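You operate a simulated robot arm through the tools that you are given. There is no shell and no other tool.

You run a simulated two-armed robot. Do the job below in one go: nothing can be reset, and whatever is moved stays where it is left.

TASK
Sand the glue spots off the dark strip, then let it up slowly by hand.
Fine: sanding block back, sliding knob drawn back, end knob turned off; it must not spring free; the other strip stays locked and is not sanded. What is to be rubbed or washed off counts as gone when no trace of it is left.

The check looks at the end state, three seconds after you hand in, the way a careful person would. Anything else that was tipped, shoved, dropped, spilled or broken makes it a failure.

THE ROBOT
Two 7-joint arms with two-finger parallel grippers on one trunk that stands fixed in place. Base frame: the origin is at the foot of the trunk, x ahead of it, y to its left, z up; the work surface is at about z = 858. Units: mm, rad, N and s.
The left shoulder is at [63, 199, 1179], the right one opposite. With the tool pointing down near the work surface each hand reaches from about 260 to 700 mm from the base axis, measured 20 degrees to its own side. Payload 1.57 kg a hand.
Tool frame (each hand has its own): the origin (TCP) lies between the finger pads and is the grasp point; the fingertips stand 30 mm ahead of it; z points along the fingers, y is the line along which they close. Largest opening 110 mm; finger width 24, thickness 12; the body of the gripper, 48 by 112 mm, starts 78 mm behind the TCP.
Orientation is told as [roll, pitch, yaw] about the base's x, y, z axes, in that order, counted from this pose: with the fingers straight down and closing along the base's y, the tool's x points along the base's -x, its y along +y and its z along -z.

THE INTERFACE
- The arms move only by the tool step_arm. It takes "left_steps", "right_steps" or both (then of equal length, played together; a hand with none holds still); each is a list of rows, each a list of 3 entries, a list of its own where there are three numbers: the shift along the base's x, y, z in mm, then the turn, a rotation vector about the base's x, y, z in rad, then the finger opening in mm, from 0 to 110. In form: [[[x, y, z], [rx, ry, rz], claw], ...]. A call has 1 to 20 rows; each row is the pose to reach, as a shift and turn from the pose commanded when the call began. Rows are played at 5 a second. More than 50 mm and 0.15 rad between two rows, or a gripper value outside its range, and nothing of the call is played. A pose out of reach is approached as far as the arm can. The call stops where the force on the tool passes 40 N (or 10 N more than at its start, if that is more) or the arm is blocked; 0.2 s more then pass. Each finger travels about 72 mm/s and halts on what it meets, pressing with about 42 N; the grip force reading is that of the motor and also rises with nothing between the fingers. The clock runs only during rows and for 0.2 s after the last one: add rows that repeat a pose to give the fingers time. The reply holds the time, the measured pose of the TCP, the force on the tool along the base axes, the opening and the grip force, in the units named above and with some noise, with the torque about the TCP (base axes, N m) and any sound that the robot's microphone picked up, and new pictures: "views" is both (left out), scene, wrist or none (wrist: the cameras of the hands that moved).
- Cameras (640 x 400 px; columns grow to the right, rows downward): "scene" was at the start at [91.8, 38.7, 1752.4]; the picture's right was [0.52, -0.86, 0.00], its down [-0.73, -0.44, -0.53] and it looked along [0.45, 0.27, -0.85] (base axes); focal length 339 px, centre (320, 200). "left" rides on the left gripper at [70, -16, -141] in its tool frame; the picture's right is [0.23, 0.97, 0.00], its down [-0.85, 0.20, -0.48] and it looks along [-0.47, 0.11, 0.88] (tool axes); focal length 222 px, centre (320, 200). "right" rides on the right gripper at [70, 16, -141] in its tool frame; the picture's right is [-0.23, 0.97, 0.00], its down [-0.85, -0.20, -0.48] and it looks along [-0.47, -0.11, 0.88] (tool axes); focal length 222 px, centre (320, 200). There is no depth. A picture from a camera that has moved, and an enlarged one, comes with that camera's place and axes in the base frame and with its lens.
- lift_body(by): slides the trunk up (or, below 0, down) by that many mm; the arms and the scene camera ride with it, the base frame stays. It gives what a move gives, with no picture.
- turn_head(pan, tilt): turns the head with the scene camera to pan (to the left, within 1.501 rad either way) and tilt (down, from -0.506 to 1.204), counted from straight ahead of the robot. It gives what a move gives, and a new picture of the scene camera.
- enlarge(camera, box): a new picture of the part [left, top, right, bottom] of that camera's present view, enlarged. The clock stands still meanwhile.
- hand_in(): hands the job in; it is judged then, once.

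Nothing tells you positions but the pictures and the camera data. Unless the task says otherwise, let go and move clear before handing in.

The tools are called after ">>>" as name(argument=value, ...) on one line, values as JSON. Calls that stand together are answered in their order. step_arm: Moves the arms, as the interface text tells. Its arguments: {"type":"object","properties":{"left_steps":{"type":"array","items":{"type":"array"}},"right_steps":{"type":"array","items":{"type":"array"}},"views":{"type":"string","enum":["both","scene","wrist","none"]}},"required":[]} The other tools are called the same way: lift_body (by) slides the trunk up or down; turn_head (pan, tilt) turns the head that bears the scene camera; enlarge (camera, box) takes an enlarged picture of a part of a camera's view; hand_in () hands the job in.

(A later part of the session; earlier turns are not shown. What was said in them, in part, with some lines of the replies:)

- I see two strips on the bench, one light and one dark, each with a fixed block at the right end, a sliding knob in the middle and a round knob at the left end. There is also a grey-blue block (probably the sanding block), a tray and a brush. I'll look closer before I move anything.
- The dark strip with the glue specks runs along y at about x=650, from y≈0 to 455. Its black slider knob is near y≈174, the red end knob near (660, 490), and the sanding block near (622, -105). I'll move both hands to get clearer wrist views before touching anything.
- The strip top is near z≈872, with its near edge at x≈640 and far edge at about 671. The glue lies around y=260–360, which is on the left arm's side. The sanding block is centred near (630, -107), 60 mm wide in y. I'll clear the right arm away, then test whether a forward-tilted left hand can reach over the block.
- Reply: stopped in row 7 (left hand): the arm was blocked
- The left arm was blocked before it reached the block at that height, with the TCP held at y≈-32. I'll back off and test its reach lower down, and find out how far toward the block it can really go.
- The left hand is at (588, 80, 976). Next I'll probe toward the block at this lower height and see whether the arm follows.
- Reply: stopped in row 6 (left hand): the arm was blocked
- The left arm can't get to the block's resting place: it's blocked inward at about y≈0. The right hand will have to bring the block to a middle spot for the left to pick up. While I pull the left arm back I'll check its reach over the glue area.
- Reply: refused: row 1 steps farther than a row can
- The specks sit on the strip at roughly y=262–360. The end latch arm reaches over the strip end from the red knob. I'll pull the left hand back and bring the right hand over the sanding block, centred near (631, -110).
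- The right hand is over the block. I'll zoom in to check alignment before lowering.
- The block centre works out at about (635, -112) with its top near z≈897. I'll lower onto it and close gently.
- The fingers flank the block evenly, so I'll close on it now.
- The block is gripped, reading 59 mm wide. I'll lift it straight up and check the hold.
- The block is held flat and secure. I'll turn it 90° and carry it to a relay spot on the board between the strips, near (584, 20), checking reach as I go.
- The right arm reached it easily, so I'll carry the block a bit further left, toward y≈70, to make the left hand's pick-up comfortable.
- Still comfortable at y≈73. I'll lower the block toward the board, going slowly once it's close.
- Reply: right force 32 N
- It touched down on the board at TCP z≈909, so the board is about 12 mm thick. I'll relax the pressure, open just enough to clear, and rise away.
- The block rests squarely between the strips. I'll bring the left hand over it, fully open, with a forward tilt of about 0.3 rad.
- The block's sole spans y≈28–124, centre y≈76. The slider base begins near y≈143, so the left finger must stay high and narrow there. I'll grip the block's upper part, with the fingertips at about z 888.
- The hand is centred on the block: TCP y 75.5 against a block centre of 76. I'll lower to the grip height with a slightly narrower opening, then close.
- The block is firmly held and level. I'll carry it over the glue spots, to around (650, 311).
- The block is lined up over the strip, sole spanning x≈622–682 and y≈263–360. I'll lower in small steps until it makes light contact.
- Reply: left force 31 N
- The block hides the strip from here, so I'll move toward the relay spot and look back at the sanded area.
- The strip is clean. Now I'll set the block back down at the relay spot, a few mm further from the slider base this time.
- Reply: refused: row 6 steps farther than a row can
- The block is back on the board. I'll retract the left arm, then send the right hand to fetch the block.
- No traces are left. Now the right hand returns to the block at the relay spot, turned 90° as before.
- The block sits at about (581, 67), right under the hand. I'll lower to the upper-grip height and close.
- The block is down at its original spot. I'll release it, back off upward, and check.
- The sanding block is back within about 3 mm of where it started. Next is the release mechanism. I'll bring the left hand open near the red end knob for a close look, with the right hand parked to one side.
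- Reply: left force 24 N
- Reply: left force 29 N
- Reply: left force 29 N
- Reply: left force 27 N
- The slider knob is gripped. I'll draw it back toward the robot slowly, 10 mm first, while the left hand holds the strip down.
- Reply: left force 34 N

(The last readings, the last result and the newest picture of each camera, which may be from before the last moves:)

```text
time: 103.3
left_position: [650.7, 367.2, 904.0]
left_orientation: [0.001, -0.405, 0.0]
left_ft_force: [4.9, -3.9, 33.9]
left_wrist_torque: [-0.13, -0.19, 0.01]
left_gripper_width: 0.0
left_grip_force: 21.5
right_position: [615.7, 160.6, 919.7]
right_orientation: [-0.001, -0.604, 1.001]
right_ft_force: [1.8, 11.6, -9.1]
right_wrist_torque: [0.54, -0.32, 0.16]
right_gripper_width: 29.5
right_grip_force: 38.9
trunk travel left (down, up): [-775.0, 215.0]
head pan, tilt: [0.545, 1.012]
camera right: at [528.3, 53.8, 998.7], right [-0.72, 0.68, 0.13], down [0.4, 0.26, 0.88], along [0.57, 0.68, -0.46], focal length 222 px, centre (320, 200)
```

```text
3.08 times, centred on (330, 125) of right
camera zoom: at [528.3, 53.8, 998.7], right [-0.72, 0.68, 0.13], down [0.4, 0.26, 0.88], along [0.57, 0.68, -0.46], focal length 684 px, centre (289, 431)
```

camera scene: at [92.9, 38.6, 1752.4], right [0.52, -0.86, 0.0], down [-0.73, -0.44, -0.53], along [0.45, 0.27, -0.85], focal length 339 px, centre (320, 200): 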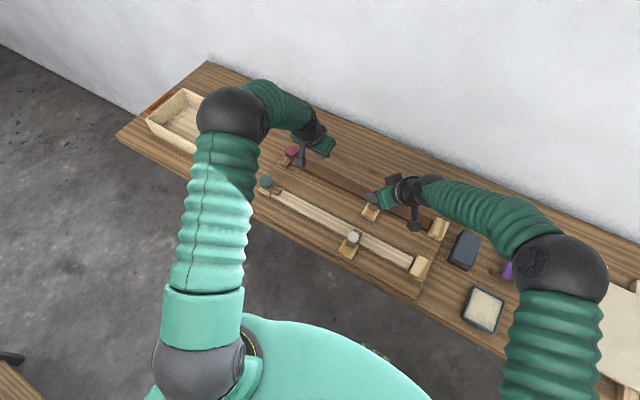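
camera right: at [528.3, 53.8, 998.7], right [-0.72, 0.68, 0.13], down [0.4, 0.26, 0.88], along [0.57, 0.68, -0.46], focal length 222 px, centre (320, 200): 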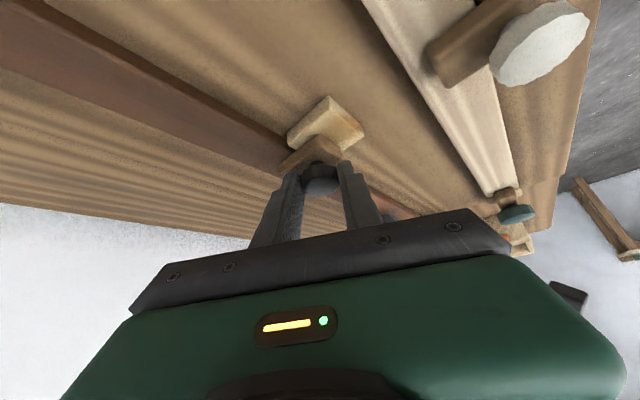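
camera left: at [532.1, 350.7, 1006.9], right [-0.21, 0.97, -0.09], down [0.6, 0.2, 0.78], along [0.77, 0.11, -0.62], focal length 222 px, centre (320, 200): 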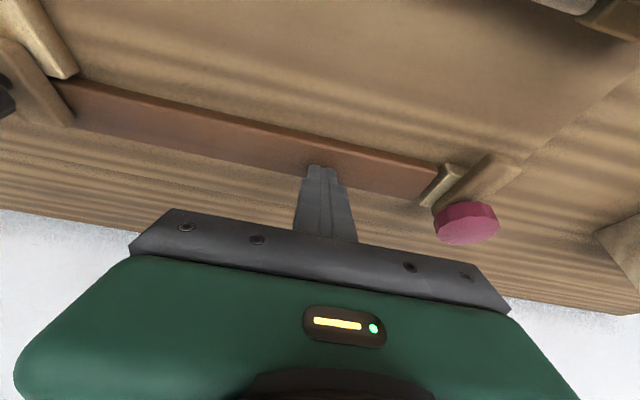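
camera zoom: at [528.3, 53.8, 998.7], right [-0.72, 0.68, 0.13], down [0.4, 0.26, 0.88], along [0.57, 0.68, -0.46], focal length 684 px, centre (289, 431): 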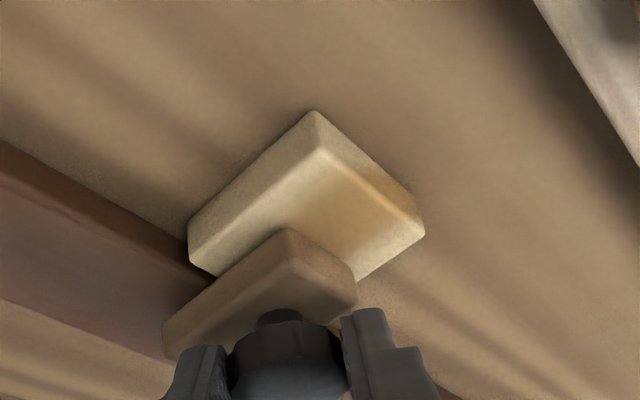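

The slider moves freely. I'll ease the left hand's pressure slightly and keep drawing the slider back.

>>> step_arm(left_steps=[[[0, 0, 0.4], [0, 0, 0], 0], [[0, 0, 0.8], [0, 0, 0], 0], [[0, 0, 0.8], [0, 0, 0], 0], [[0, 0, 0.8], [0, 0, 0], 0]], right_steps=[[[-3, 0, 0.3], [0, 0, 0], 20], [[-6, -0.3, 0.6], [0, 0, 0], 20], [[-10, -0.6, 0.6], [0, 0, 0], 20], [[-10, -0.6, 0.6], [0, 0, 0], 20]], views="scene")

>>> enlarge(camera="scene", box=[330, 170, 430, 240])

```text
time: 104.3
left_position: [651.0, 367.7, 904.3]
left_orientation: [0.0, -0.406, 0.003]
left_ft_force: [3.5, -7.4, 33.3]
left_wrist_torque: [-0.28, -0.17, 0.08]
left_gripper_width: 0.0
left_grip_force: 21.3
right_position: [605.9, 161.3, 921.3]
right_orientation: [-0.001, -0.603, 1.004]
right_ft_force: [0.4, 18.9, -13.7]
right_wrist_torque: [0.27, 0.05, 0.19]
right_gripper_width: 29.4
right_grip_force: 39.1
trunk travel left (down, up): [-775.0, 215.0]
head pan, tilt: [0.545, 1.012]
camera scene: at [88.7, 39.1, 1752.7], right [0.52, -0.86, 0.0], down [-0.73, -0.44, -0.53], along [0.45, 0.27, -0.85], focal length 339 px, centre (320, 200)
```

scene: 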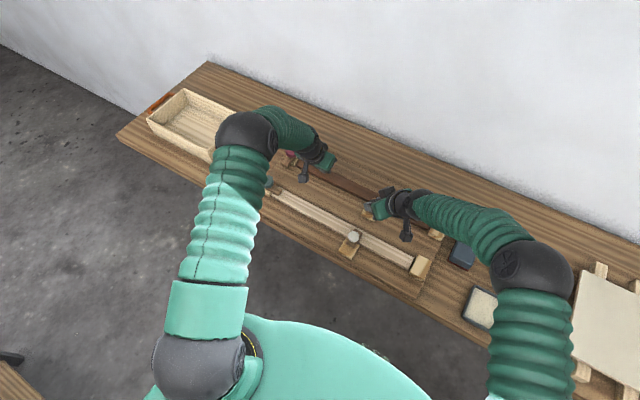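

```text
5.71 times, centred on (380, 205) of scene
camera zoom: at [88.7, 39.1, 1752.7], right [0.52, -0.86, 0.0], down [-0.73, -0.44, -0.53], along [0.45, 0.27, -0.85], focal length 1936 px, centre (-23, 171)
```

zoom: 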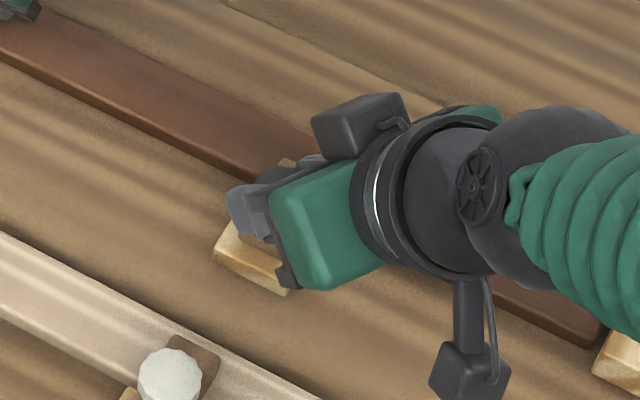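

The slider is 20 mm back, with the bolt probably still overlapping by about 10 mm. I'll relieve the sideways load on the right hand and keep drawing in small steps.

>>> step_arm(right_steps=[[[-2, 1.2, -1], [0, 0, 0], 20], [[-4, 1.2, -1], [0, 0, 0], 20], [[-6, 1.2, -1], [0, 0, 0], 20], [[-6, 1.2, -1], [0, 0, 0], 20]], views="wrist")

>>> enlarge(camera="right", box=[240, 60, 420, 190])

```text
time: 105.3
left_position: [651.9, 368.0, 903.8]
left_orientation: [0.001, -0.406, 0.001]
left_ft_force: [7.9, -4.7, 27.5]
left_wrist_torque: [-0.16, -0.29, -0.24]
left_gripper_width: 0.0
left_grip_force: 21.2
right_position: [599.4, 162.4, 920.4]
right_orientation: [-0.001, -0.604, 1.001]
right_ft_force: [0.4, 10.2, -0.1]
right_wrist_torque: [0.0, -0.13, 0.21]
right_gripper_width: 29.5
right_grip_force: 38.9
trunk travel left (down, up): [-775.0, 215.0]
head pan, tilt: [0.545, 1.012]
camera right: at [513.2, 53.7, 998.6], right [-0.72, 0.68, 0.13], down [0.4, 0.26, 0.88], along [0.57, 0.68, -0.46], focal length 222 px, centre (320, 200)
```

right: 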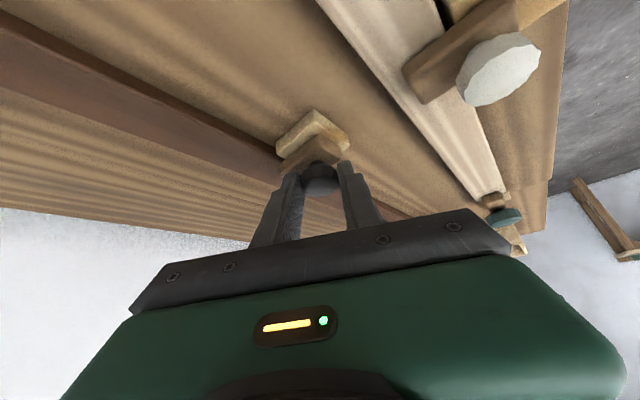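

```text
3.08 times, centred on (330, 125) of right
camera zoom: at [513.2, 53.7, 998.6], right [-0.72, 0.68, 0.13], down [0.4, 0.26, 0.88], along [0.57, 0.68, -0.46], focal length 684 px, centre (289, 431)
```

zoom: 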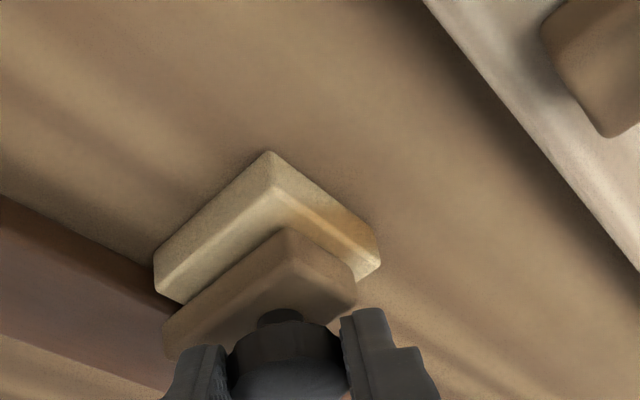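

>>> step_arm(right_steps=[[[-2, 0.8, 0], [0, 0, 0], 20], [[-4, 0.8, 0], [0, 0, 0], 20], [[-6, 0.8, 0], [0, 0, 0], 20], [[-6, 0.8, 0], [0, 0, 0], 20]], views="wrist")

>>> enlarge(camera="right", box=[240, 60, 420, 190])

```text
time: 106.3
left_position: [650.9, 367.6, 904.3]
left_orientation: [0.002, -0.405, 0.002]
left_ft_force: [9.5, 0.8, 23.1]
left_wrist_torque: [0.03, -0.31, -0.1]
left_gripper_width: 0.1
left_grip_force: 20.7
right_position: [594.8, 161.9, 920.8]
right_orientation: [-0.001, -0.603, 0.999]
right_ft_force: [1.3, 0.9, 4.1]
right_wrist_torque: [0.12, -0.2, -0.04]
right_gripper_width: 29.3
right_grip_force: 39.6
trunk travel left (down, up): [-775.0, 215.0]
head pan, tilt: [0.545, 1.012]
camera right: at [507.3, 53.7, 998.6], right [-0.72, 0.68, 0.13], down [0.4, 0.26, 0.88], along [0.57, 0.68, -0.46], focal length 222 px, centre (320, 200)
```

right: 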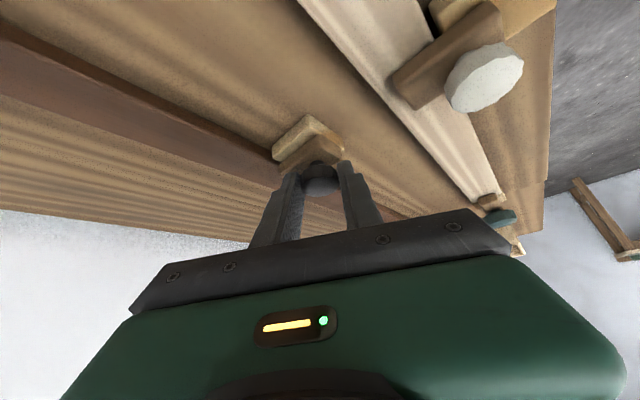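

```text
3.08 times, centred on (330, 125) of right
camera zoom: at [507.3, 53.7, 998.6], right [-0.72, 0.68, 0.13], down [0.4, 0.26, 0.88], along [0.57, 0.68, -0.46], focal length 684 px, centre (289, 431)
```

zoom: 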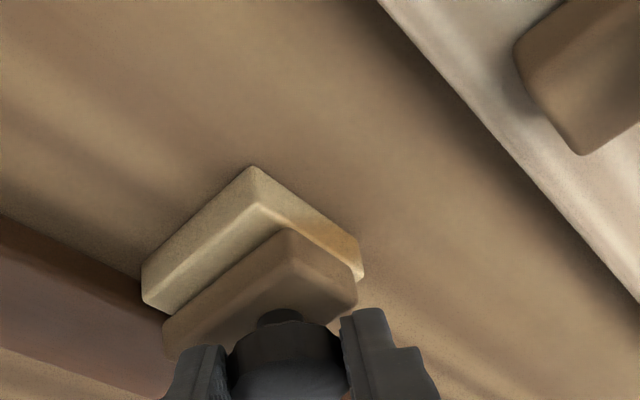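

Drawn back 32 mm so far with everything steady. I'll continue.

>>> step_arm(right_steps=[[[-2, 0, 0], [0, 0, 0], 20], [[-4, 0, 0], [0, 0, 0], 20], [[-6, 0, 0], [0, 0, 0], 20], [[-6, 0, 0], [0, 0, 0], 20]], views="wrist")

>>> enlarge(camera="right", box=[240, 60, 420, 190])

>>> enlarge(camera="scene", box=[330, 170, 430, 240])

```text
time: 107.1
left_position: [650.4, 367.1, 904.9]
left_orientation: [0.002, -0.406, 0.001]
left_ft_force: [-3.7, -2.2, 10.2]
left_wrist_torque: [-0.07, 0.05, -0.02]
left_gripper_width: 0.0
left_grip_force: 21.2
right_position: [591.8, 162.8, 921.1]
right_orientation: [-0.006, -0.609, 1.001]
right_ft_force: [4.5, 1.3, 0.1]
right_wrist_torque: [0.27, 0.15, -0.01]
right_gripper_width: 29.5
right_grip_force: 39.4
trunk travel left (down, up): [-775.0, 215.0]
head pan, tilt: [0.545, 1.012]
stopped in row 4 (left hand): the force on the tool passed its limit at 42 N (the readings are from after the stop); the commanded pose is now the measured one
camera right: at [503.8, 53.9, 997.9], right [-0.72, 0.69, 0.12], down [0.4, 0.25, 0.88], along [0.57, 0.68, -0.45], focal length 222 px, centre (320, 200)
```

right: 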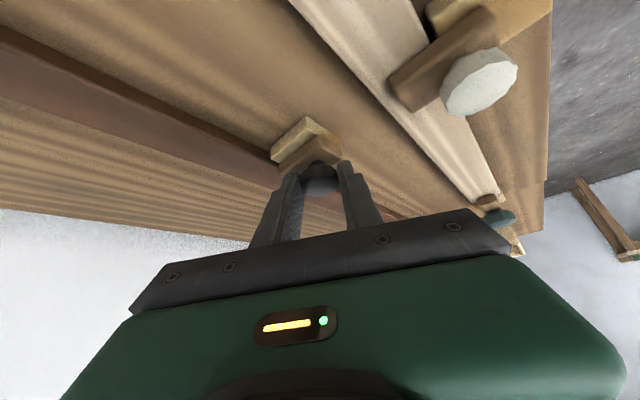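

```text
3.08 times, centred on (330, 125) of right
camera zoom: at [503.8, 53.9, 997.9], right [-0.72, 0.69, 0.12], down [0.4, 0.25, 0.88], along [0.57, 0.68, -0.45], focal length 684 px, centre (289, 431)
```

zoom: 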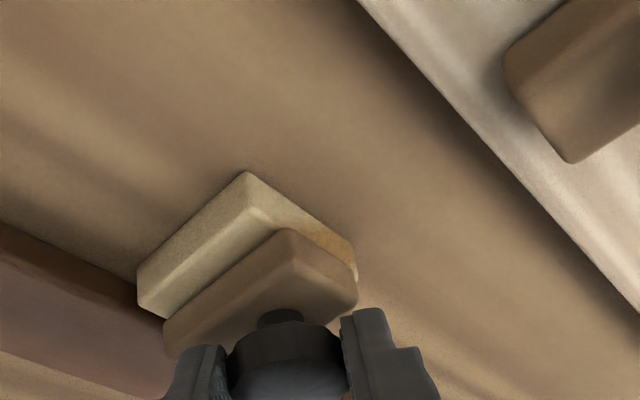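

```text
5.71 times, centred on (380, 205) of scene
camera zoom: at [91.2, 37.2, 1752.0], right [0.52, -0.86, 0.0], down [-0.73, -0.44, -0.53], along [0.45, 0.27, -0.85], focal length 1936 px, centre (-23, 171)
```

zoom: 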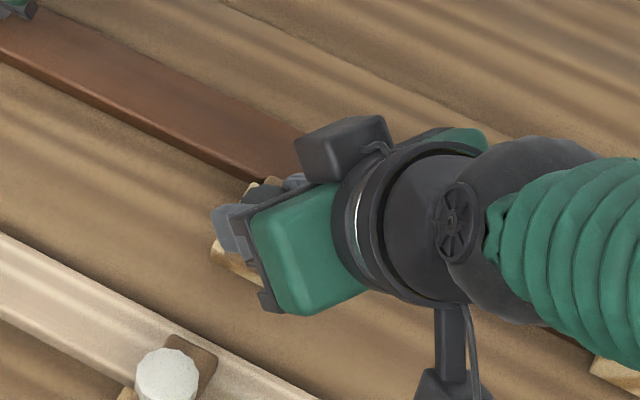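

The left hand's force briefly hit its limit and the call stopped, with the hold now at 10 N. I'll check the slider and strip before doing anything more.

>>> enlarge(camera="left", box=[0, 0, 200, 140])

>>> enlarge(camera="right", box=[250, 100, 360, 180])

>>> enlarge(camera="scene", box=[270, 130, 400, 220])

```text
2.86 times, centred on (100, 70) of left
camera zoom: at [531.7, 350.8, 1005.8], right [-0.21, 0.97, -0.09], down [0.6, 0.2, 0.78], along [0.78, 0.11, -0.62], focal length 635 px, centre (949, 571)
```

zoom: 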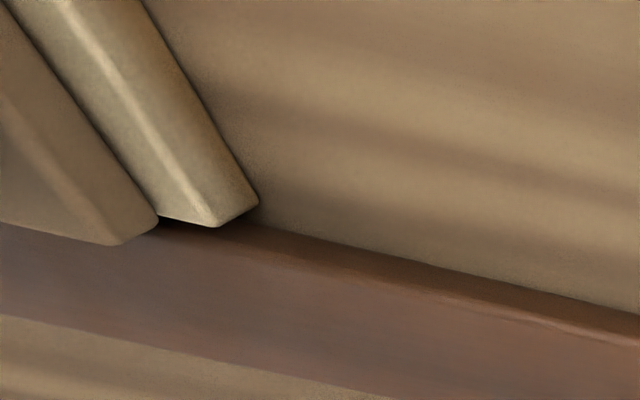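

```text
5.00 times, centred on (305, 140) of right
camera zoom: at [503.8, 53.9, 997.9], right [-0.72, 0.69, 0.12], down [0.4, 0.25, 0.88], along [0.57, 0.68, -0.45], focal length 1111 px, centre (395, 500)
```

zoom: 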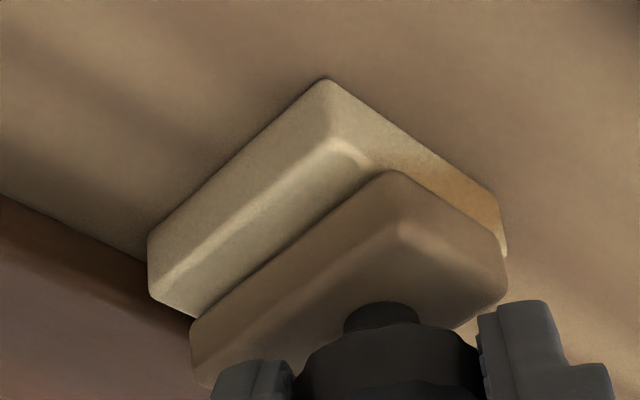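

```text
4.44 times, centred on (335, 175) of scene
camera zoom: at [91.2, 37.2, 1752.0], right [0.52, -0.86, 0.0], down [-0.73, -0.44, -0.53], along [0.45, 0.27, -0.85], focal length 1506 px, centre (253, 311)
```

zoom: 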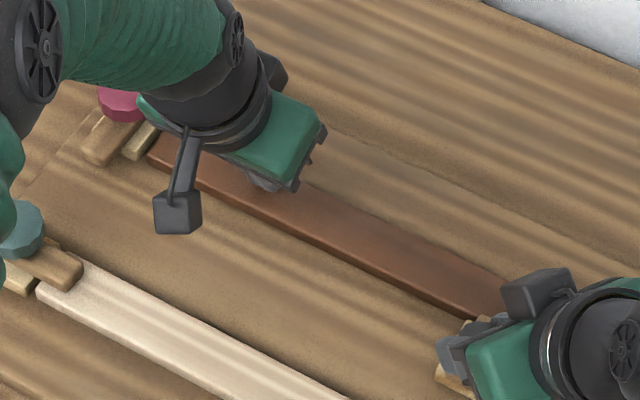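

The bolt end is just about at the strip's edge, x≈632. The left hand still holds the strip. I'll draw the slider a few more mm for clear separation.

>>> step_arm(right_steps=[[[-1.5, 0, 0], [0, 0, 0], 20], [[-3, 0, 0], [0, 0, 0], 20], [[-4.5, 0, 0], [0, 0, 0], 20], [[-4.5, 0, 0], [0, 0, 0], 20]], views="none")

>>> enlarge(camera="left", box=[0, 0, 200, 140])

```text
time: 108.2
left_position: [653.5, 367.7, 904.8]
left_orientation: [0.001, -0.405, 0.001]
left_ft_force: [0.9, -2.0, 4.4]
left_wrist_torque: [-0.06, -0.05, -0.01]
left_gripper_width: 0.1
left_grip_force: 21.1
right_position: [591.6, 160.4, 922.1]
right_orientation: [-0.014, -0.612, 0.999]
right_ft_force: [12.6, 4.4, -10.1]
right_wrist_torque: [0.54, 0.22, -0.03]
right_gripper_width: 29.6
right_grip_force: 38.7
trunk travel left (down, up): [-775.0, 215.0]
head pan, tilt: [0.545, 1.012]
stopped in row 4 (right hand): the force on the tool passed its limit at 40 N (the readings are from after the stop); the commanded pose is now the measured one
```

```text
2.86 times, centred on (100, 70) of left
camera zoom: at [532.9, 351.7, 1006.1], right [-0.21, 0.97, -0.09], down [0.59, 0.2, 0.78], along [0.78, 0.11, -0.62], focal length 635 px, centre (949, 571)
```

zoom: 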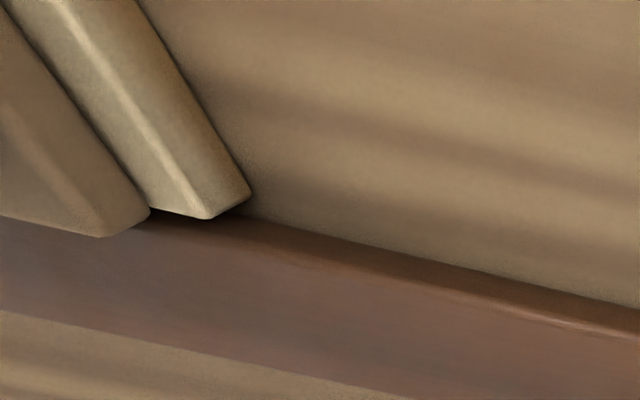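

The slider has reached its end stop and is fully drawn back. The left hand holds the strip at about 4 N. I'll open the right hand and withdraw it along its own axis.

>>> step_arm(right_steps=[[[0.5, 0, -0.5], [0, 0, 0], 30], [[0.5, 0, -0.5], [0, 0, 0], 42], [[0.5, 0, -0.5], [0, 0, 0], 52], [[0.5, 0, -0.5], [0, 0, 0], 52]], views="none")

>>> step_arm(right_steps=[[[-3, -5, 9], [0, 0, 0], 52], [[-9, -14, 25], [0, 0, 0], 52], [[-18, -29, 49], [0, 0, 0], 52], [[-28, -45, 75], [0, 0, 0], 52]], views="both")

>>> enlarge(camera="left", box=[0, 0, 200, 140])

>>> enlarge(camera="right", box=[220, 60, 420, 200])

```text
time: 109.2
left_position: [648.6, 367.3, 906.6]
left_orientation: [0.002, -0.409, 0.003]
left_ft_force: [-1.3, -0.9, 4.6]
left_wrist_torque: [-0.03, 0.09, -0.01]
left_gripper_width: 0.0
left_grip_force: 21.6
right_position: [587.1, 161.6, 923.8]
right_orientation: [-0.014, -0.614, 1.003]
right_ft_force: [0.1, 0.3, 0.3]
right_wrist_torque: [0.03, 0.0, -0.01]
right_gripper_width: 52.0
right_grip_force: 0.0
trunk travel left (down, up): [-775.0, 215.0]
head pan, tilt: [0.545, 1.012]
```

```text
time: 110.2
left_position: [650.2, 368.7, 907.0]
left_orientation: [0.004, -0.413, 0.002]
left_ft_force: [1.4, 1.1, 4.2]
left_wrist_torque: [0.05, -0.06, 0.02]
left_gripper_width: 0.0
left_grip_force: 21.5
right_position: [559.1, 115.8, 999.2]
right_orientation: [-0.016, -0.614, 1.005]
right_ft_force: [-0.1, 0.2, 0.2]
right_wrist_torque: [0.0, 0.01, 0.02]
right_gripper_width: 52.0
right_grip_force: 0.0
trunk travel left (down, up): [-775.0, 215.0]
head pan, tilt: [0.545, 1.012]
camera scene: at [90.6, 36.9, 1752.6], right [0.52, -0.86, 0.0], down [-0.73, -0.44, -0.53], along [0.45, 0.27, -0.85], focal length 339 px, centre (320, 200)
camera right: at [470.9, 7.8, 1074.9], right [-0.72, 0.69, 0.12], down [0.39, 0.25, 0.89], along [0.58, 0.68, -0.45], focal length 222 px, centre (320, 200)
```

scene: 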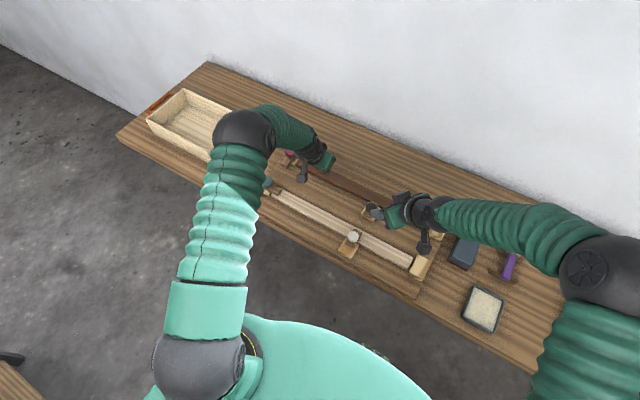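
right: 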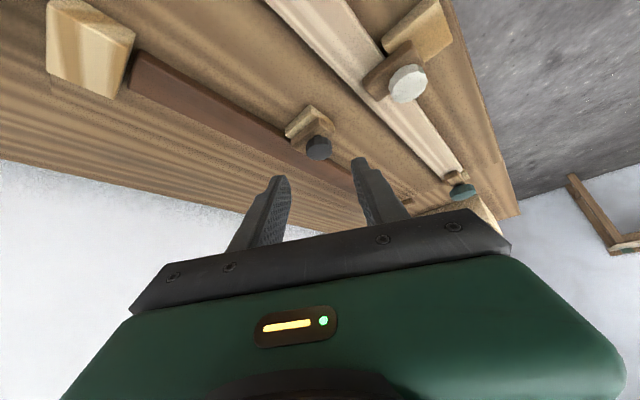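

```text
2.86 times, centred on (100, 70) of left
camera zoom: at [529.3, 350.8, 1008.7], right [-0.21, 0.97, -0.09], down [0.59, 0.2, 0.78], along [0.78, 0.11, -0.62], focal length 635 px, centre (949, 571)
```

zoom: 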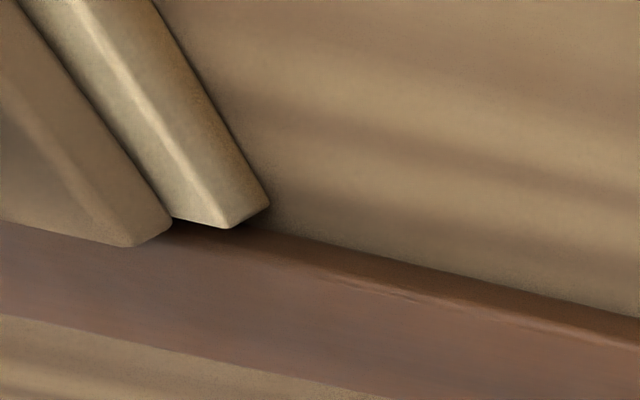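

```text
2.86 times, centred on (320, 130) of right
camera zoom: at [470.9, 7.8, 1074.9], right [-0.72, 0.69, 0.12], down [0.39, 0.25, 0.89], along [0.58, 0.68, -0.45], focal length 635 px, centre (320, 400)
```

zoom: 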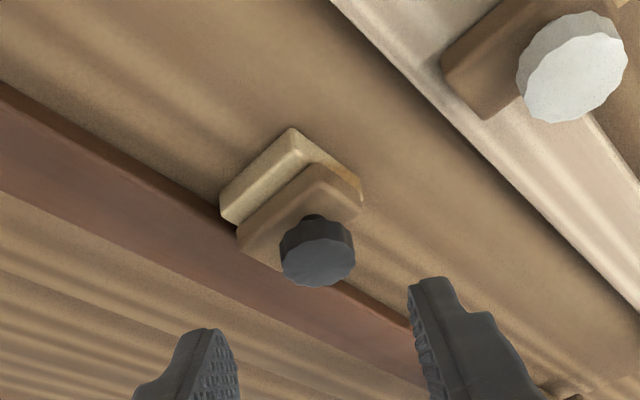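

The slider is fully back and the left hand alone is holding the strip with about 4 N. I'll park the right hand well clear before letting the strip up.

>>> step_arm(right_steps=[[[-10, -40, 15], [0, 0, 0], 40], [[-20, -80, 30], [0, 0, 0], 30], [[-30, -120, 45], [0, 0, 0], 20], [[-40, -160, 60], [0, 0, 0], 10], [[-50, -200, 70], [0, 0, 0], 0], [[-60, -240, 75], [0, 0, 0], 0], [[-70, -280, 80], [0, 0, 0], 0]], views="scene")

>>> enlarge(camera="scene", box=[270, 130, 450, 250])

```text
time: 111.8
left_position: [648.5, 366.7, 906.4]
left_orientation: [0.005, -0.411, 0.001]
left_ft_force: [0.9, 2.0, 4.4]
left_wrist_torque: [0.08, -0.02, 0.0]
left_gripper_width: 0.0
left_grip_force: 21.7
right_position: [487.2, -167.2, 1077.5]
right_orientation: [-0.013, -0.616, 1.004]
right_ft_force: [-0.3, -0.7, -0.8]
right_wrist_torque: [0.05, -0.04, 0.04]
right_gripper_width: 0.0
right_grip_force: 21.1
trunk travel left (down, up): [-775.0, 215.0]
head pan, tilt: [0.545, 1.012]
camera scene: at [89.5, 33.5, 1752.7], right [0.52, -0.86, 0.0], down [-0.73, -0.44, -0.53], along [0.45, 0.28, -0.85], focal length 339 px, centre (320, 200)
```

scene: 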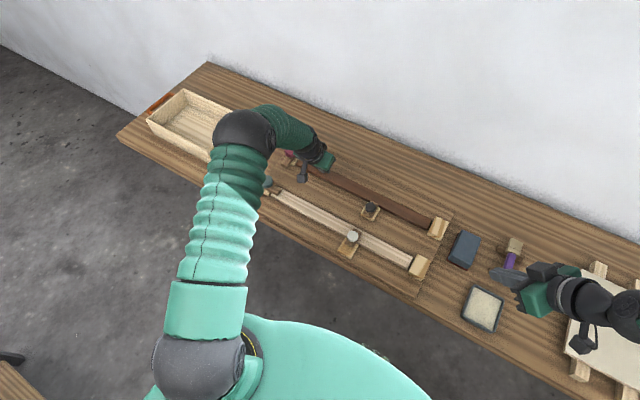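

```text
3.33 times, centred on (360, 190) of scene
camera zoom: at [89.5, 33.5, 1752.7], right [0.52, -0.86, 0.0], down [-0.73, -0.44, -0.53], along [0.45, 0.28, -0.85], focal length 1129 px, centre (187, 233)
```

zoom: 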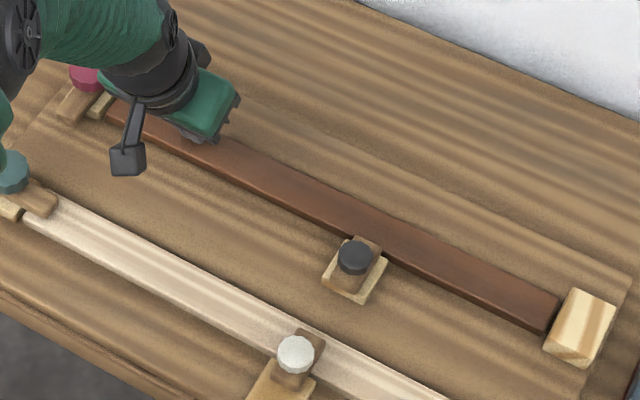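

>>> enlarge(camera="scene", box=[345, 190, 405, 235])

>>> enlarge(camera="left", box=[0, 20, 100, 100])

```text
8.89 times, centred on (375, 212) of scene
camera zoom: at [89.5, 33.5, 1752.7], right [0.52, -0.86, 0.0], down [-0.73, -0.44, -0.53], along [0.45, 0.28, -0.85], focal length 3012 px, centre (-169, 89)
```

zoom: 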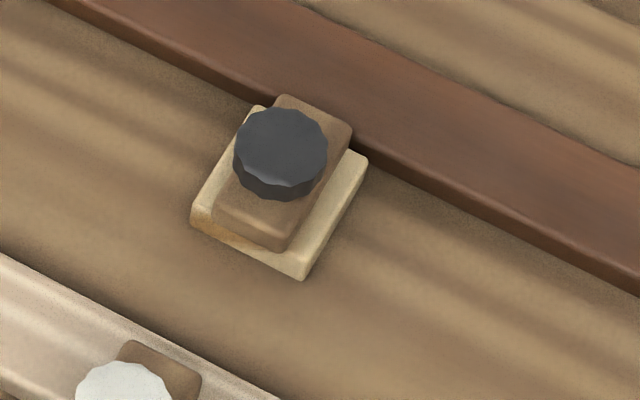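

```text
5.00 times, centred on (50, 60) of left
camera zoom: at [528.7, 349.1, 1009.3], right [-0.21, 0.97, -0.09], down [0.59, 0.2, 0.78], along [0.78, 0.11, -0.62], focal length 1111 px, centre (1670, 900)
```

zoom: 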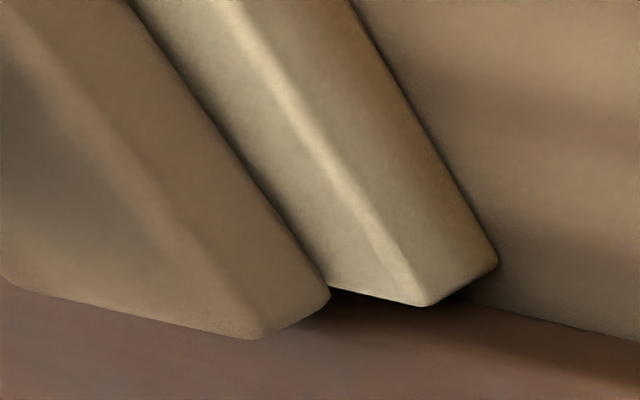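

The slider bolt is clear of the strip edge. Now I'll let the strip up slowly with the left hand, 2 mm per row, watching the force.

>>> step_arm(left_steps=[[[0, 0, 1], [0, 0, 0], 0], [[0, 0, 2], [0, 0, 0], 0], [[0, 0, 3], [0, 0, 0], 0], [[0, 0, 4], [0, 0, 0], 0], [[0, 0, 5], [0, 0, 0], 0], [[0, 0, 6], [0, 0, 0], 0], [[0, 0, 7], [0, 0, 0], 0], [[0, 0, 8], [0, 0, 0], 0], [[0, 0, 8], [0, 0, 0], 0]], views="wrist")

>>> enlarge(camera="left", box=[0, 0, 480, 240])

```text
time: 113.8
left_position: [649.1, 367.4, 913.3]
left_orientation: [0.005, -0.408, 0.001]
left_ft_force: [0.7, -0.9, 3.1]
left_wrist_torque: [-0.01, -0.02, 0.0]
left_gripper_width: 0.0
left_grip_force: 21.2
right_position: [489.6, -165.9, 1077.8]
right_orientation: [-0.013, -0.615, 1.003]
right_ft_force: [0.3, 0.3, -0.4]
right_wrist_torque: [0.0, 0.0, 0.0]
right_gripper_width: 0.2
right_grip_force: 21.2
trunk travel left (down, up): [-775.0, 215.0]
head pan, tilt: [0.545, 1.012]
camera left: at [529.7, 349.6, 1016.0], right [-0.21, 0.97, -0.09], down [0.59, 0.2, 0.78], along [0.78, 0.11, -0.62], focal length 222 px, centre (320, 200)
```

left: 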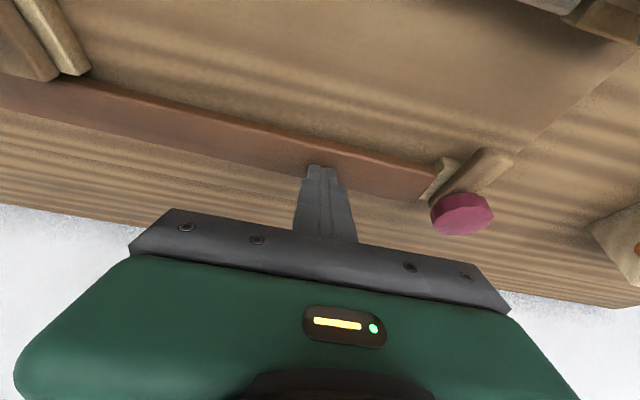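

```text
1.33 times, centred on (240, 120) of left
camera zoom: at [529.7, 349.6, 1016.0], right [-0.21, 0.97, -0.09], down [0.59, 0.2, 0.78], along [0.78, 0.11, -0.62], focal length 296 px, centre (427, 307)
```

zoom: 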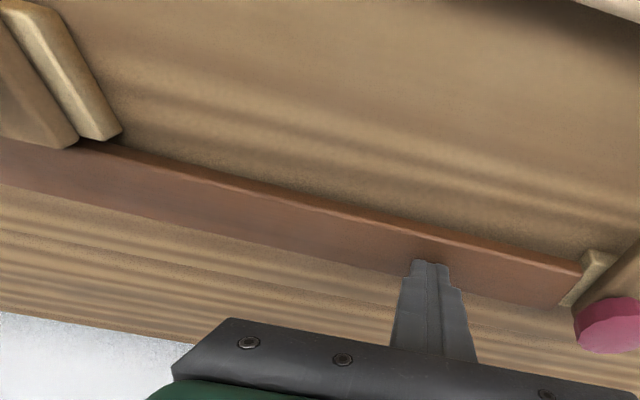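

The strip follows the fingertips up, still pressing at 3 N. I'll keep letting it up slowly.

>>> step_arm(left_steps=[[[0, 0, 1.5], [0, 0, 0], 0], [[0, 0, 3], [0, 0, 0], 0], [[0, 0, 4.5], [0, 0, 0], 0], [[0, 0, 6], [0, 0, 0], 0], [[0, 0, 7.5], [0, 0, 0], 0], [[0, 0, 9], [0, 0, 0], 0], [[0, 0, 10.5], [0, 0, 0], 0], [[0, 0, 12], [0, 0, 0], 0], [[0, 0, 13.5], [0, 0, 0], 0], [[0, 0, 15], [0, 0, 0], 0], [[0, 0, 15], [0, 0, 0], 0]], views="wrist")

>>> enlarge(camera="left", box=[0, 0, 480, 240])

```text
time: 116.2
left_position: [650.1, 367.5, 929.2]
left_orientation: [0.004, -0.407, -0.001]
left_ft_force: [0.2, -2.1, 0.0]
left_wrist_torque: [-0.04, -0.01, 0.0]
left_gripper_width: 0.0
left_grip_force: 21.4
right_position: [489.5, -166.1, 1078.7]
right_orientation: [-0.013, -0.614, 1.003]
right_ft_force: [0.0, -0.4, 0.7]
right_wrist_torque: [-0.03, -0.01, 0.01]
right_gripper_width: 0.0
right_grip_force: 20.9
trunk travel left (down, up): [-775.0, 215.0]
head pan, tilt: [0.545, 1.012]
camera left: at [529.7, 349.6, 1030.9], right [-0.21, 0.97, -0.09], down [0.59, 0.2, 0.78], along [0.78, 0.11, -0.62], focal length 222 px, centre (320, 200)
```

left: 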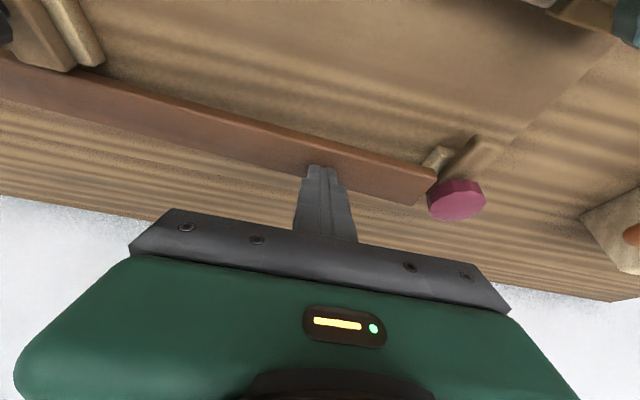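

```text
1.33 times, centred on (240, 120) of left
camera zoom: at [529.7, 349.6, 1030.9], right [-0.21, 0.97, -0.09], down [0.59, 0.2, 0.78], along [0.78, 0.11, -0.62], focal length 296 px, centre (427, 307)
```

zoom: 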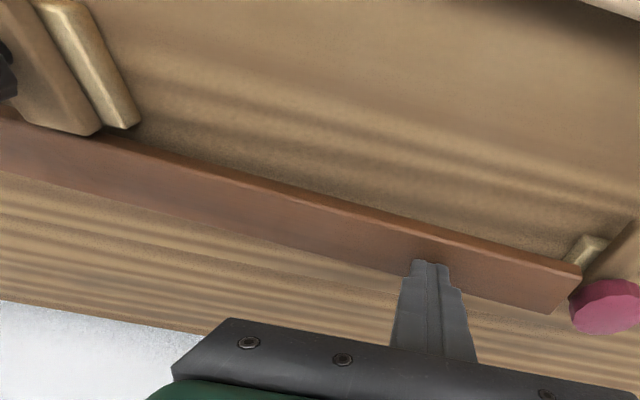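

>>> step_arm(left_steps=[[[0, 0, 0], [0, 0, 0], 0], [[0, 0, 0], [0, 0, 0], 0], [[0, 0, 0], [0, 0, 0], 0]], views="none")

>>> enlarge(camera="left", box=[270, 120, 380, 200])

>>> enlarge(camera="scene", box=[270, 130, 450, 250])

```text
time: 117.0
left_position: [649.2, 367.4, 929.9]
left_orientation: [0.004, -0.408, 0.0]
left_ft_force: [-0.9, -1.4, 1.5]
left_wrist_torque: [-0.01, 0.0, 0.02]
left_gripper_width: 0.0
left_grip_force: 21.1
right_position: [489.0, -165.7, 1078.9]
right_orientation: [-0.012, -0.615, 1.002]
right_ft_force: [-0.3, -0.2, -0.8]
right_wrist_torque: [-0.02, -0.01, 0.0]
right_gripper_width: 0.1
right_grip_force: 21.2
trunk travel left (down, up): [-775.0, 215.0]
head pan, tilt: [0.545, 1.012]
```

```text
5.00 times, centred on (325, 160) of left
camera zoom: at [529.7, 349.8, 1030.9], right [-0.21, 0.97, -0.09], down [0.59, 0.2, 0.78], along [0.78, 0.11, -0.62], focal length 1111 px, centre (295, 400)
```

zoom: 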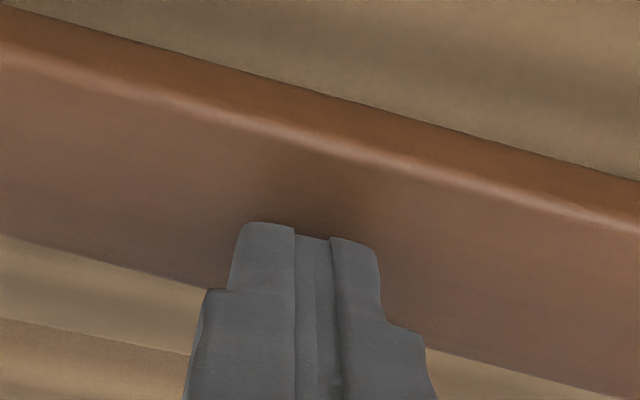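

```text
3.33 times, centred on (360, 190) of scene
camera zoom: at [91.7, 35.3, 1752.5], right [0.52, -0.86, 0.0], down [-0.73, -0.44, -0.53], along [0.45, 0.27, -0.85], focal length 1129 px, centre (187, 233)
```

zoom: 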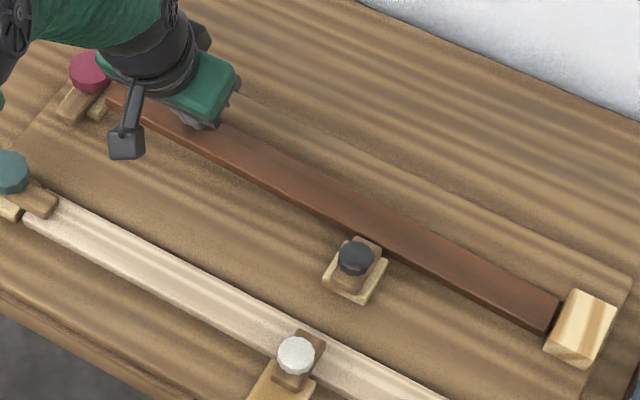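

Still touching at about 1 N, so the spring is nearly relaxed. I'll continue slowly.

>>> step_arm(left_steps=[[[0, 0, 1], [0, 0, 0], 0], [[0, 0, 2], [0, 0, 0], 0], [[0, 0, 3], [0, 0, 0], 0], [[0, 0, 4], [0, 0, 0], 0], [[0, 0, 5], [0, 0, 0], 0], [[0, 0, 6], [0, 0, 0], 0], [[0, 0, 7], [0, 0, 0], 0], [[0, 0, 8], [0, 0, 0], 0], [[0, 0, 9], [0, 0, 0], 0], [[0, 0, 10], [0, 0, 0], 0], [[0, 0, 11], [0, 0, 0], 0], [[0, 0, 12], [0, 0, 0], 0], [[0, 0, 12], [0, 0, 0], 0]], views="wrist")

>>> enlarge(camera="left", box=[270, 120, 380, 200])

```text
time: 119.8
left_position: [649.5, 367.5, 942.0]
left_orientation: [0.005, -0.407, 0.003]
left_ft_force: [-0.7, 0.0, 0.6]
left_wrist_torque: [-0.01, -0.03, -0.01]
left_gripper_width: 0.1
left_grip_force: 21.5
right_position: [490.4, -165.3, 1077.6]
right_orientation: [-0.013, -0.61, 1.0]
right_ft_force: [0.1, -0.4, -0.1]
right_wrist_torque: [0.01, 0.01, 0.0]
right_gripper_width: 0.0
right_grip_force: 20.8
trunk travel left (down, up): [-775.0, 215.0]
head pan, tilt: [0.545, 1.012]
camera left: at [529.8, 350.0, 1042.7], right [-0.21, 0.97, -0.09], down [0.59, 0.2, 0.78], along [0.78, 0.11, -0.62], focal length 222 px, centre (320, 200)
```

left: 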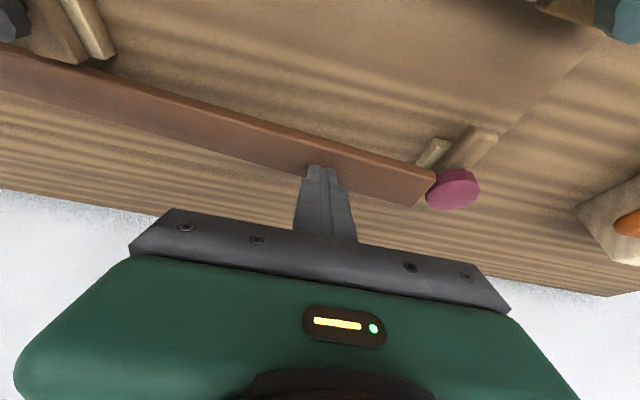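

```text
5.00 times, centred on (325, 160) of left
camera zoom: at [529.8, 350.0, 1042.7], right [-0.21, 0.97, -0.09], down [0.59, 0.2, 0.78], along [0.78, 0.11, -0.62], focal length 1111 px, centre (295, 400)
```

zoom: 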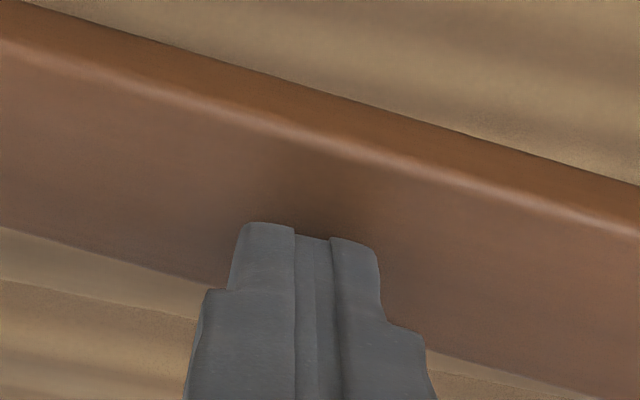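

The strip is still following the fingertips. Continuing slowly upward.

>>> step_arm(left_steps=[[[0, 0, 1], [0, 0, 0], 0], [[0, 0, 2], [0, 0, 0], 0], [[0, 0, 3], [0, 0, 0], 0], [[0, 0, 4], [0, 0, 0], 0], [[0, 0, 5], [0, 0, 0], 0], [[0, 0, 6], [0, 0, 0], 0], [[0, 0, 7], [0, 0, 0], 0], [[0, 0, 8], [0, 0, 0], 0], [[0, 0, 9], [0, 0, 0], 0], [[0, 0, 10], [0, 0, 0], 0], [[0, 0, 11], [0, 0, 0], 0], [[0, 0, 12], [0, 0, 0], 0], [[0, 0, 13], [0, 0, 0], 0], [[0, 0, 14], [0, 0, 0], 0], [[0, 0, 15], [0, 0, 0], 0], [[0, 0, 15], [0, 0, 0], 0]], views="wrist")

>>> enlarge(camera="left", box=[270, 120, 380, 200])

```text
time: 123.2
left_position: [649.8, 368.1, 957.5]
left_orientation: [0.002, -0.408, 0.001]
left_ft_force: [0.4, 0.2, -0.6]
left_wrist_torque: [-0.03, -0.03, 0.0]
left_gripper_width: 0.1
left_grip_force: 21.0
right_position: [489.9, -164.9, 1077.3]
right_orientation: [-0.013, -0.613, 1.002]
right_ft_force: [0.0, 0.5, -0.1]
right_wrist_torque: [0.0, 0.0, -0.01]
right_gripper_width: 0.0
right_grip_force: 21.2
trunk travel left (down, up): [-775.0, 215.0]
head pan, tilt: [0.545, 1.012]
camera left: at [529.8, 350.1, 1058.4], right [-0.21, 0.97, -0.09], down [0.59, 0.2, 0.78], along [0.78, 0.11, -0.62], focal length 222 px, centre (320, 200)
```

left: 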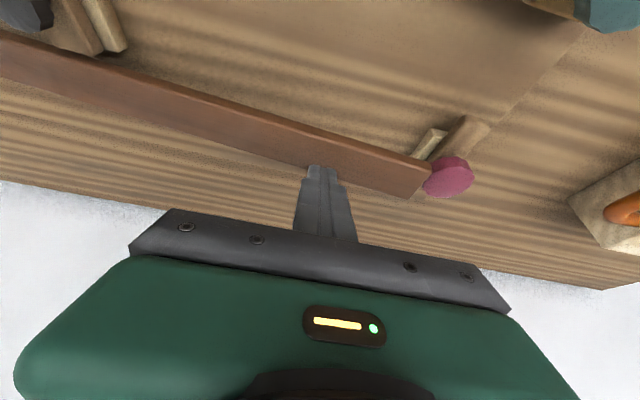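

```text
5.00 times, centred on (325, 160) of left
camera zoom: at [529.8, 350.1, 1058.4], right [-0.21, 0.97, -0.09], down [0.59, 0.2, 0.78], along [0.78, 0.11, -0.62], focal length 1111 px, centre (295, 400)
```

zoom: 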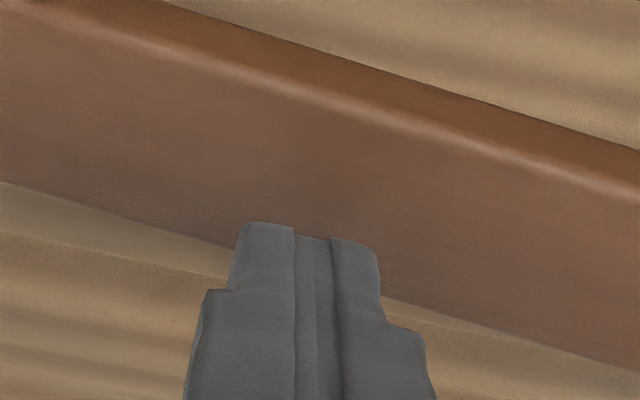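

The fingertips have parted from the strip and it stays up at rest by itself with no spring left. I'll move the left hand up and away, then inspect everything.

>>> step_arm(left_steps=[[[0, 0, 10], [0, 0, 0], 0], [[0, 0, 30], [0, 0, 0], 0], [[0, 0, 65], [0, 0, 0], 0], [[0, 0, 105], [0, 0, 0], 0], [[-30, 10, 130], [0, 0, 0], 0], [[-70, 25, 150], [0, 0, 0], 0], [[-110, 45, 160], [0, 0, 0], 0], [[-150, 65, 160], [0, 0, 0], 0], [[-190, 85, 160], [0, 0, 0], 0], [[-190, 85, 160], [0, 0, 0], 0]], views="both")

>>> enlarge(camera="scene", box=[260, 130, 450, 270])

>>> enlarge(camera="left", box=[0, 0, 400, 240])

```text
time: 125.3
left_position: [460.1, 453.1, 1115.9]
left_orientation: [0.001, -0.409, -0.002]
left_ft_force: [0.8, -0.6, -0.5]
left_wrist_torque: [0.06, 0.03, -0.01]
left_gripper_width: 0.0
left_grip_force: 21.1
right_position: [489.0, -164.3, 1077.8]
right_orientation: [-0.013, -0.613, 1.002]
right_ft_force: [0.3, 0.6, 0.3]
right_wrist_torque: [0.06, 0.05, -0.01]
right_gripper_width: 0.0
right_grip_force: 21.1
trunk travel left (down, up): [-775.0, 215.0]
head pan, tilt: [0.545, 1.012]
camera scene: at [91.3, 37.0, 1752.5], right [0.52, -0.86, 0.0], down [-0.73, -0.44, -0.53], along [0.45, 0.27, -0.85], focal length 339 px, centre (320, 200)
camera left: at [340.6, 435.6, 1218.4], right [-0.21, 0.97, -0.09], down [0.59, 0.2, 0.78], along [0.78, 0.11, -0.62], focal length 222 px, centre (320, 200)
```

scene: 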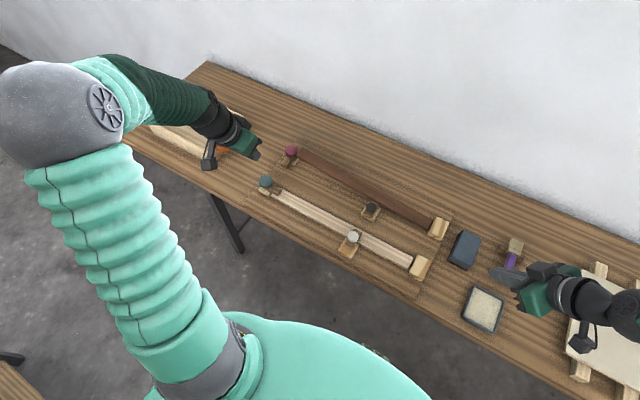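
left: 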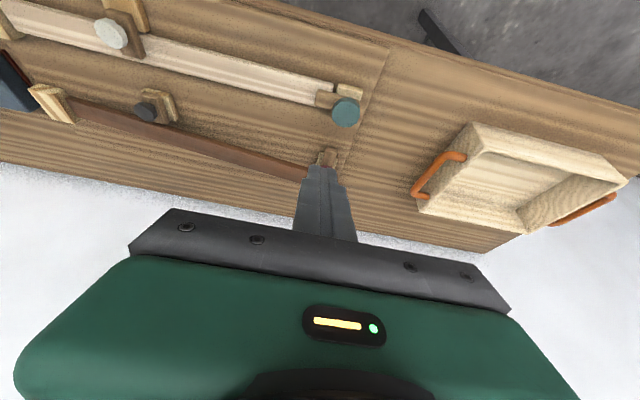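

```text
2.86 times, centred on (355, 200) of scene
camera zoom: at [91.3, 37.0, 1752.5], right [0.52, -0.86, 0.0], down [-0.73, -0.44, -0.53], along [0.45, 0.27, -0.85], focal length 968 px, centre (220, 200)
```

zoom: 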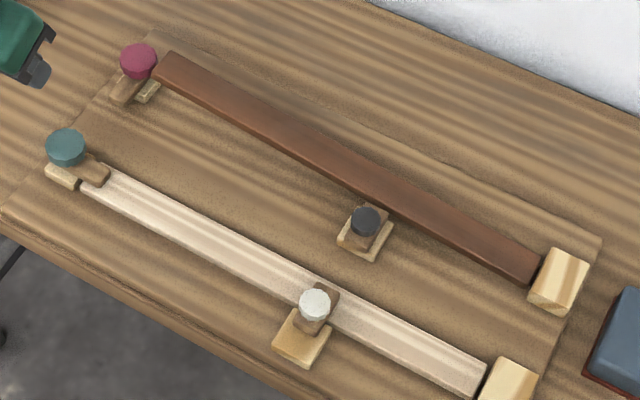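

```text
1.60 times, centred on (200, 120) of left
camera zoom: at [340.6, 435.6, 1218.4], right [-0.21, 0.97, -0.09], down [0.59, 0.2, 0.78], along [0.78, 0.11, -0.62], focal length 355 px, centre (512, 328)
```

zoom: 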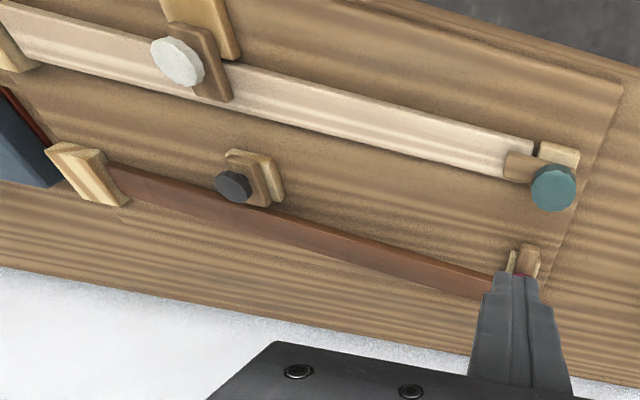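

The strip has come up, the slider is back and the end knob is off. I'll do one last close check of the strip surface, the block and the light strip.

>>> enlarge(camera="scene", box=[295, 140, 385, 205])

>>> enlarge(camera="scene", box=[360, 190, 450, 255])

>>> enlarge(camera="scene", box=[410, 210, 530, 290])

>>> enlarge(camera="scene", box=[250, 165, 370, 260])

```text
6.15 times, centred on (340, 172) of scene
camera zoom: at [91.3, 37.0, 1752.5], right [0.52, -0.86, 0.0], down [-0.73, -0.44, -0.53], along [0.45, 0.27, -0.85], focal length 2085 px, centre (197, 369)
```

zoom: 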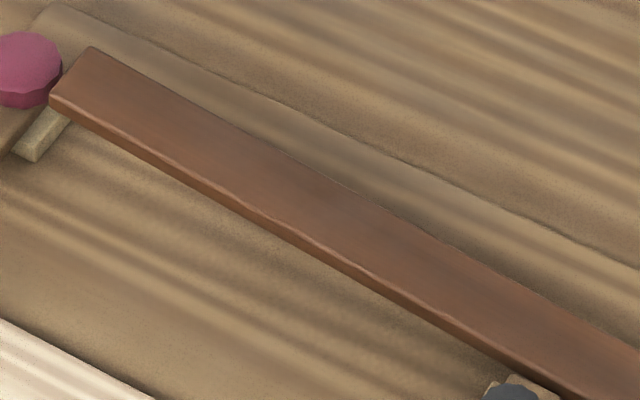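

```text
6.15 times, centred on (405, 222) of scene
camera zoom: at [91.3, 37.0, 1752.5], right [0.52, -0.86, 0.0], down [-0.73, -0.44, -0.53], along [0.45, 0.27, -0.85], focal length 2085 px, centre (-203, 62)
```

zoom: 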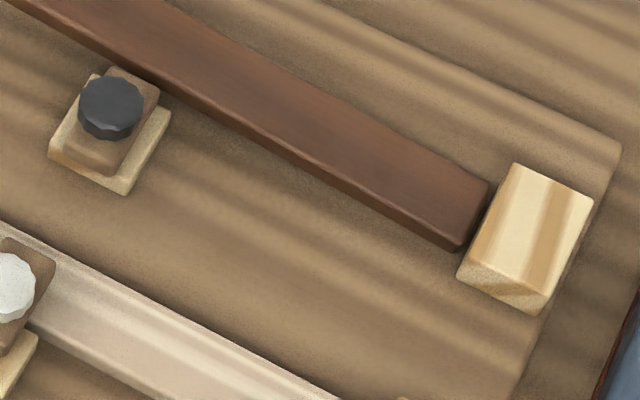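

```text
5.00 times, centred on (470, 250) of scene
camera zoom: at [91.3, 37.0, 1752.5], right [0.52, -0.86, 0.0], down [-0.73, -0.44, -0.53], along [0.45, 0.27, -0.85], focal length 1694 px, centre (-430, -50)
```

zoom: 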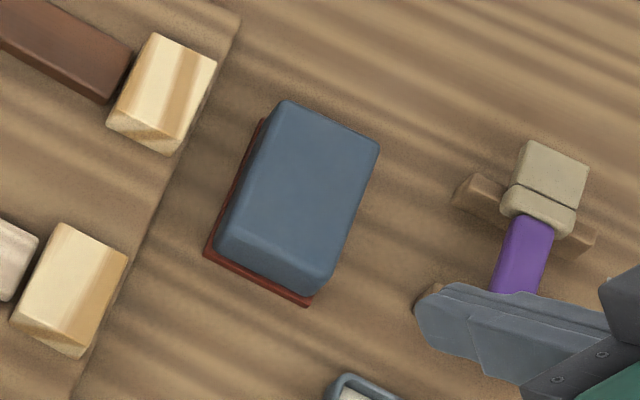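

```text
4.21 times, centred on (310, 212) of scene
camera zoom: at [91.3, 37.0, 1752.5], right [0.52, -0.86, 0.0], down [-0.73, -0.44, -0.53], along [0.45, 0.27, -0.85], focal length 1426 px, centre (362, 147)
```

zoom: 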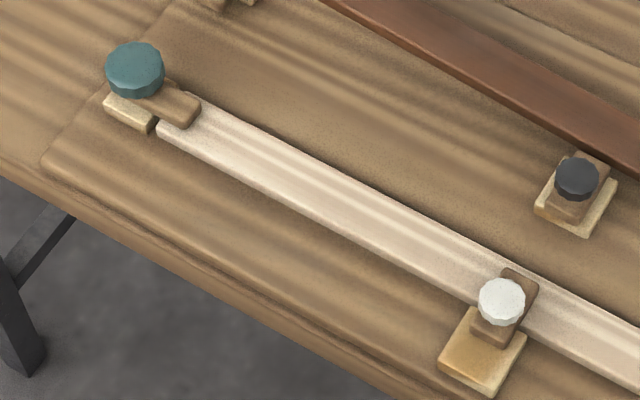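

Everything checks out:
- **Dark strip:** clean, and up at rest by itself.
- **Slider and end knob:** slider back at its stop, end knob turned off.
- **Light strip:** still locked and untouched.
- **Sanding block:** back in its place.

Both hands are clear, so I'm handing in.

>>> hand_in()

```text
The job is handed in.
```

I sanded the glue spots off the dark strip, released it, and let it up slowly by hand. The job is handed in, and I have not seen the judge's result.

- **Dark strip:** close-up pictures from several angles show no trace of glue left. It rose against the left fingertips, and the push on them faded from about 4 N to nothing. It now stays up by itself.
- **Slider knob:** drawn back about 33 mm, to its end stop.
- **End knob:** turned 90° off the strip. It only turns clockwise. I tried counter-clockwise first and it slipped in the grip.
- **Sanding block:** back in its original spot, within about 3 mm. The left arm could not reach it there, so the right hand carried it to a spot on the board between the strips for the left to pick up, and took it back the same way.
- **Light strip:** still locked and not sanded.

The force limit stopped the arms twice while I drew the slider back, once when the left hand read 42 N pressing on the strip and once when the slider reached its stop. The strip stayed down under the left hand both times.
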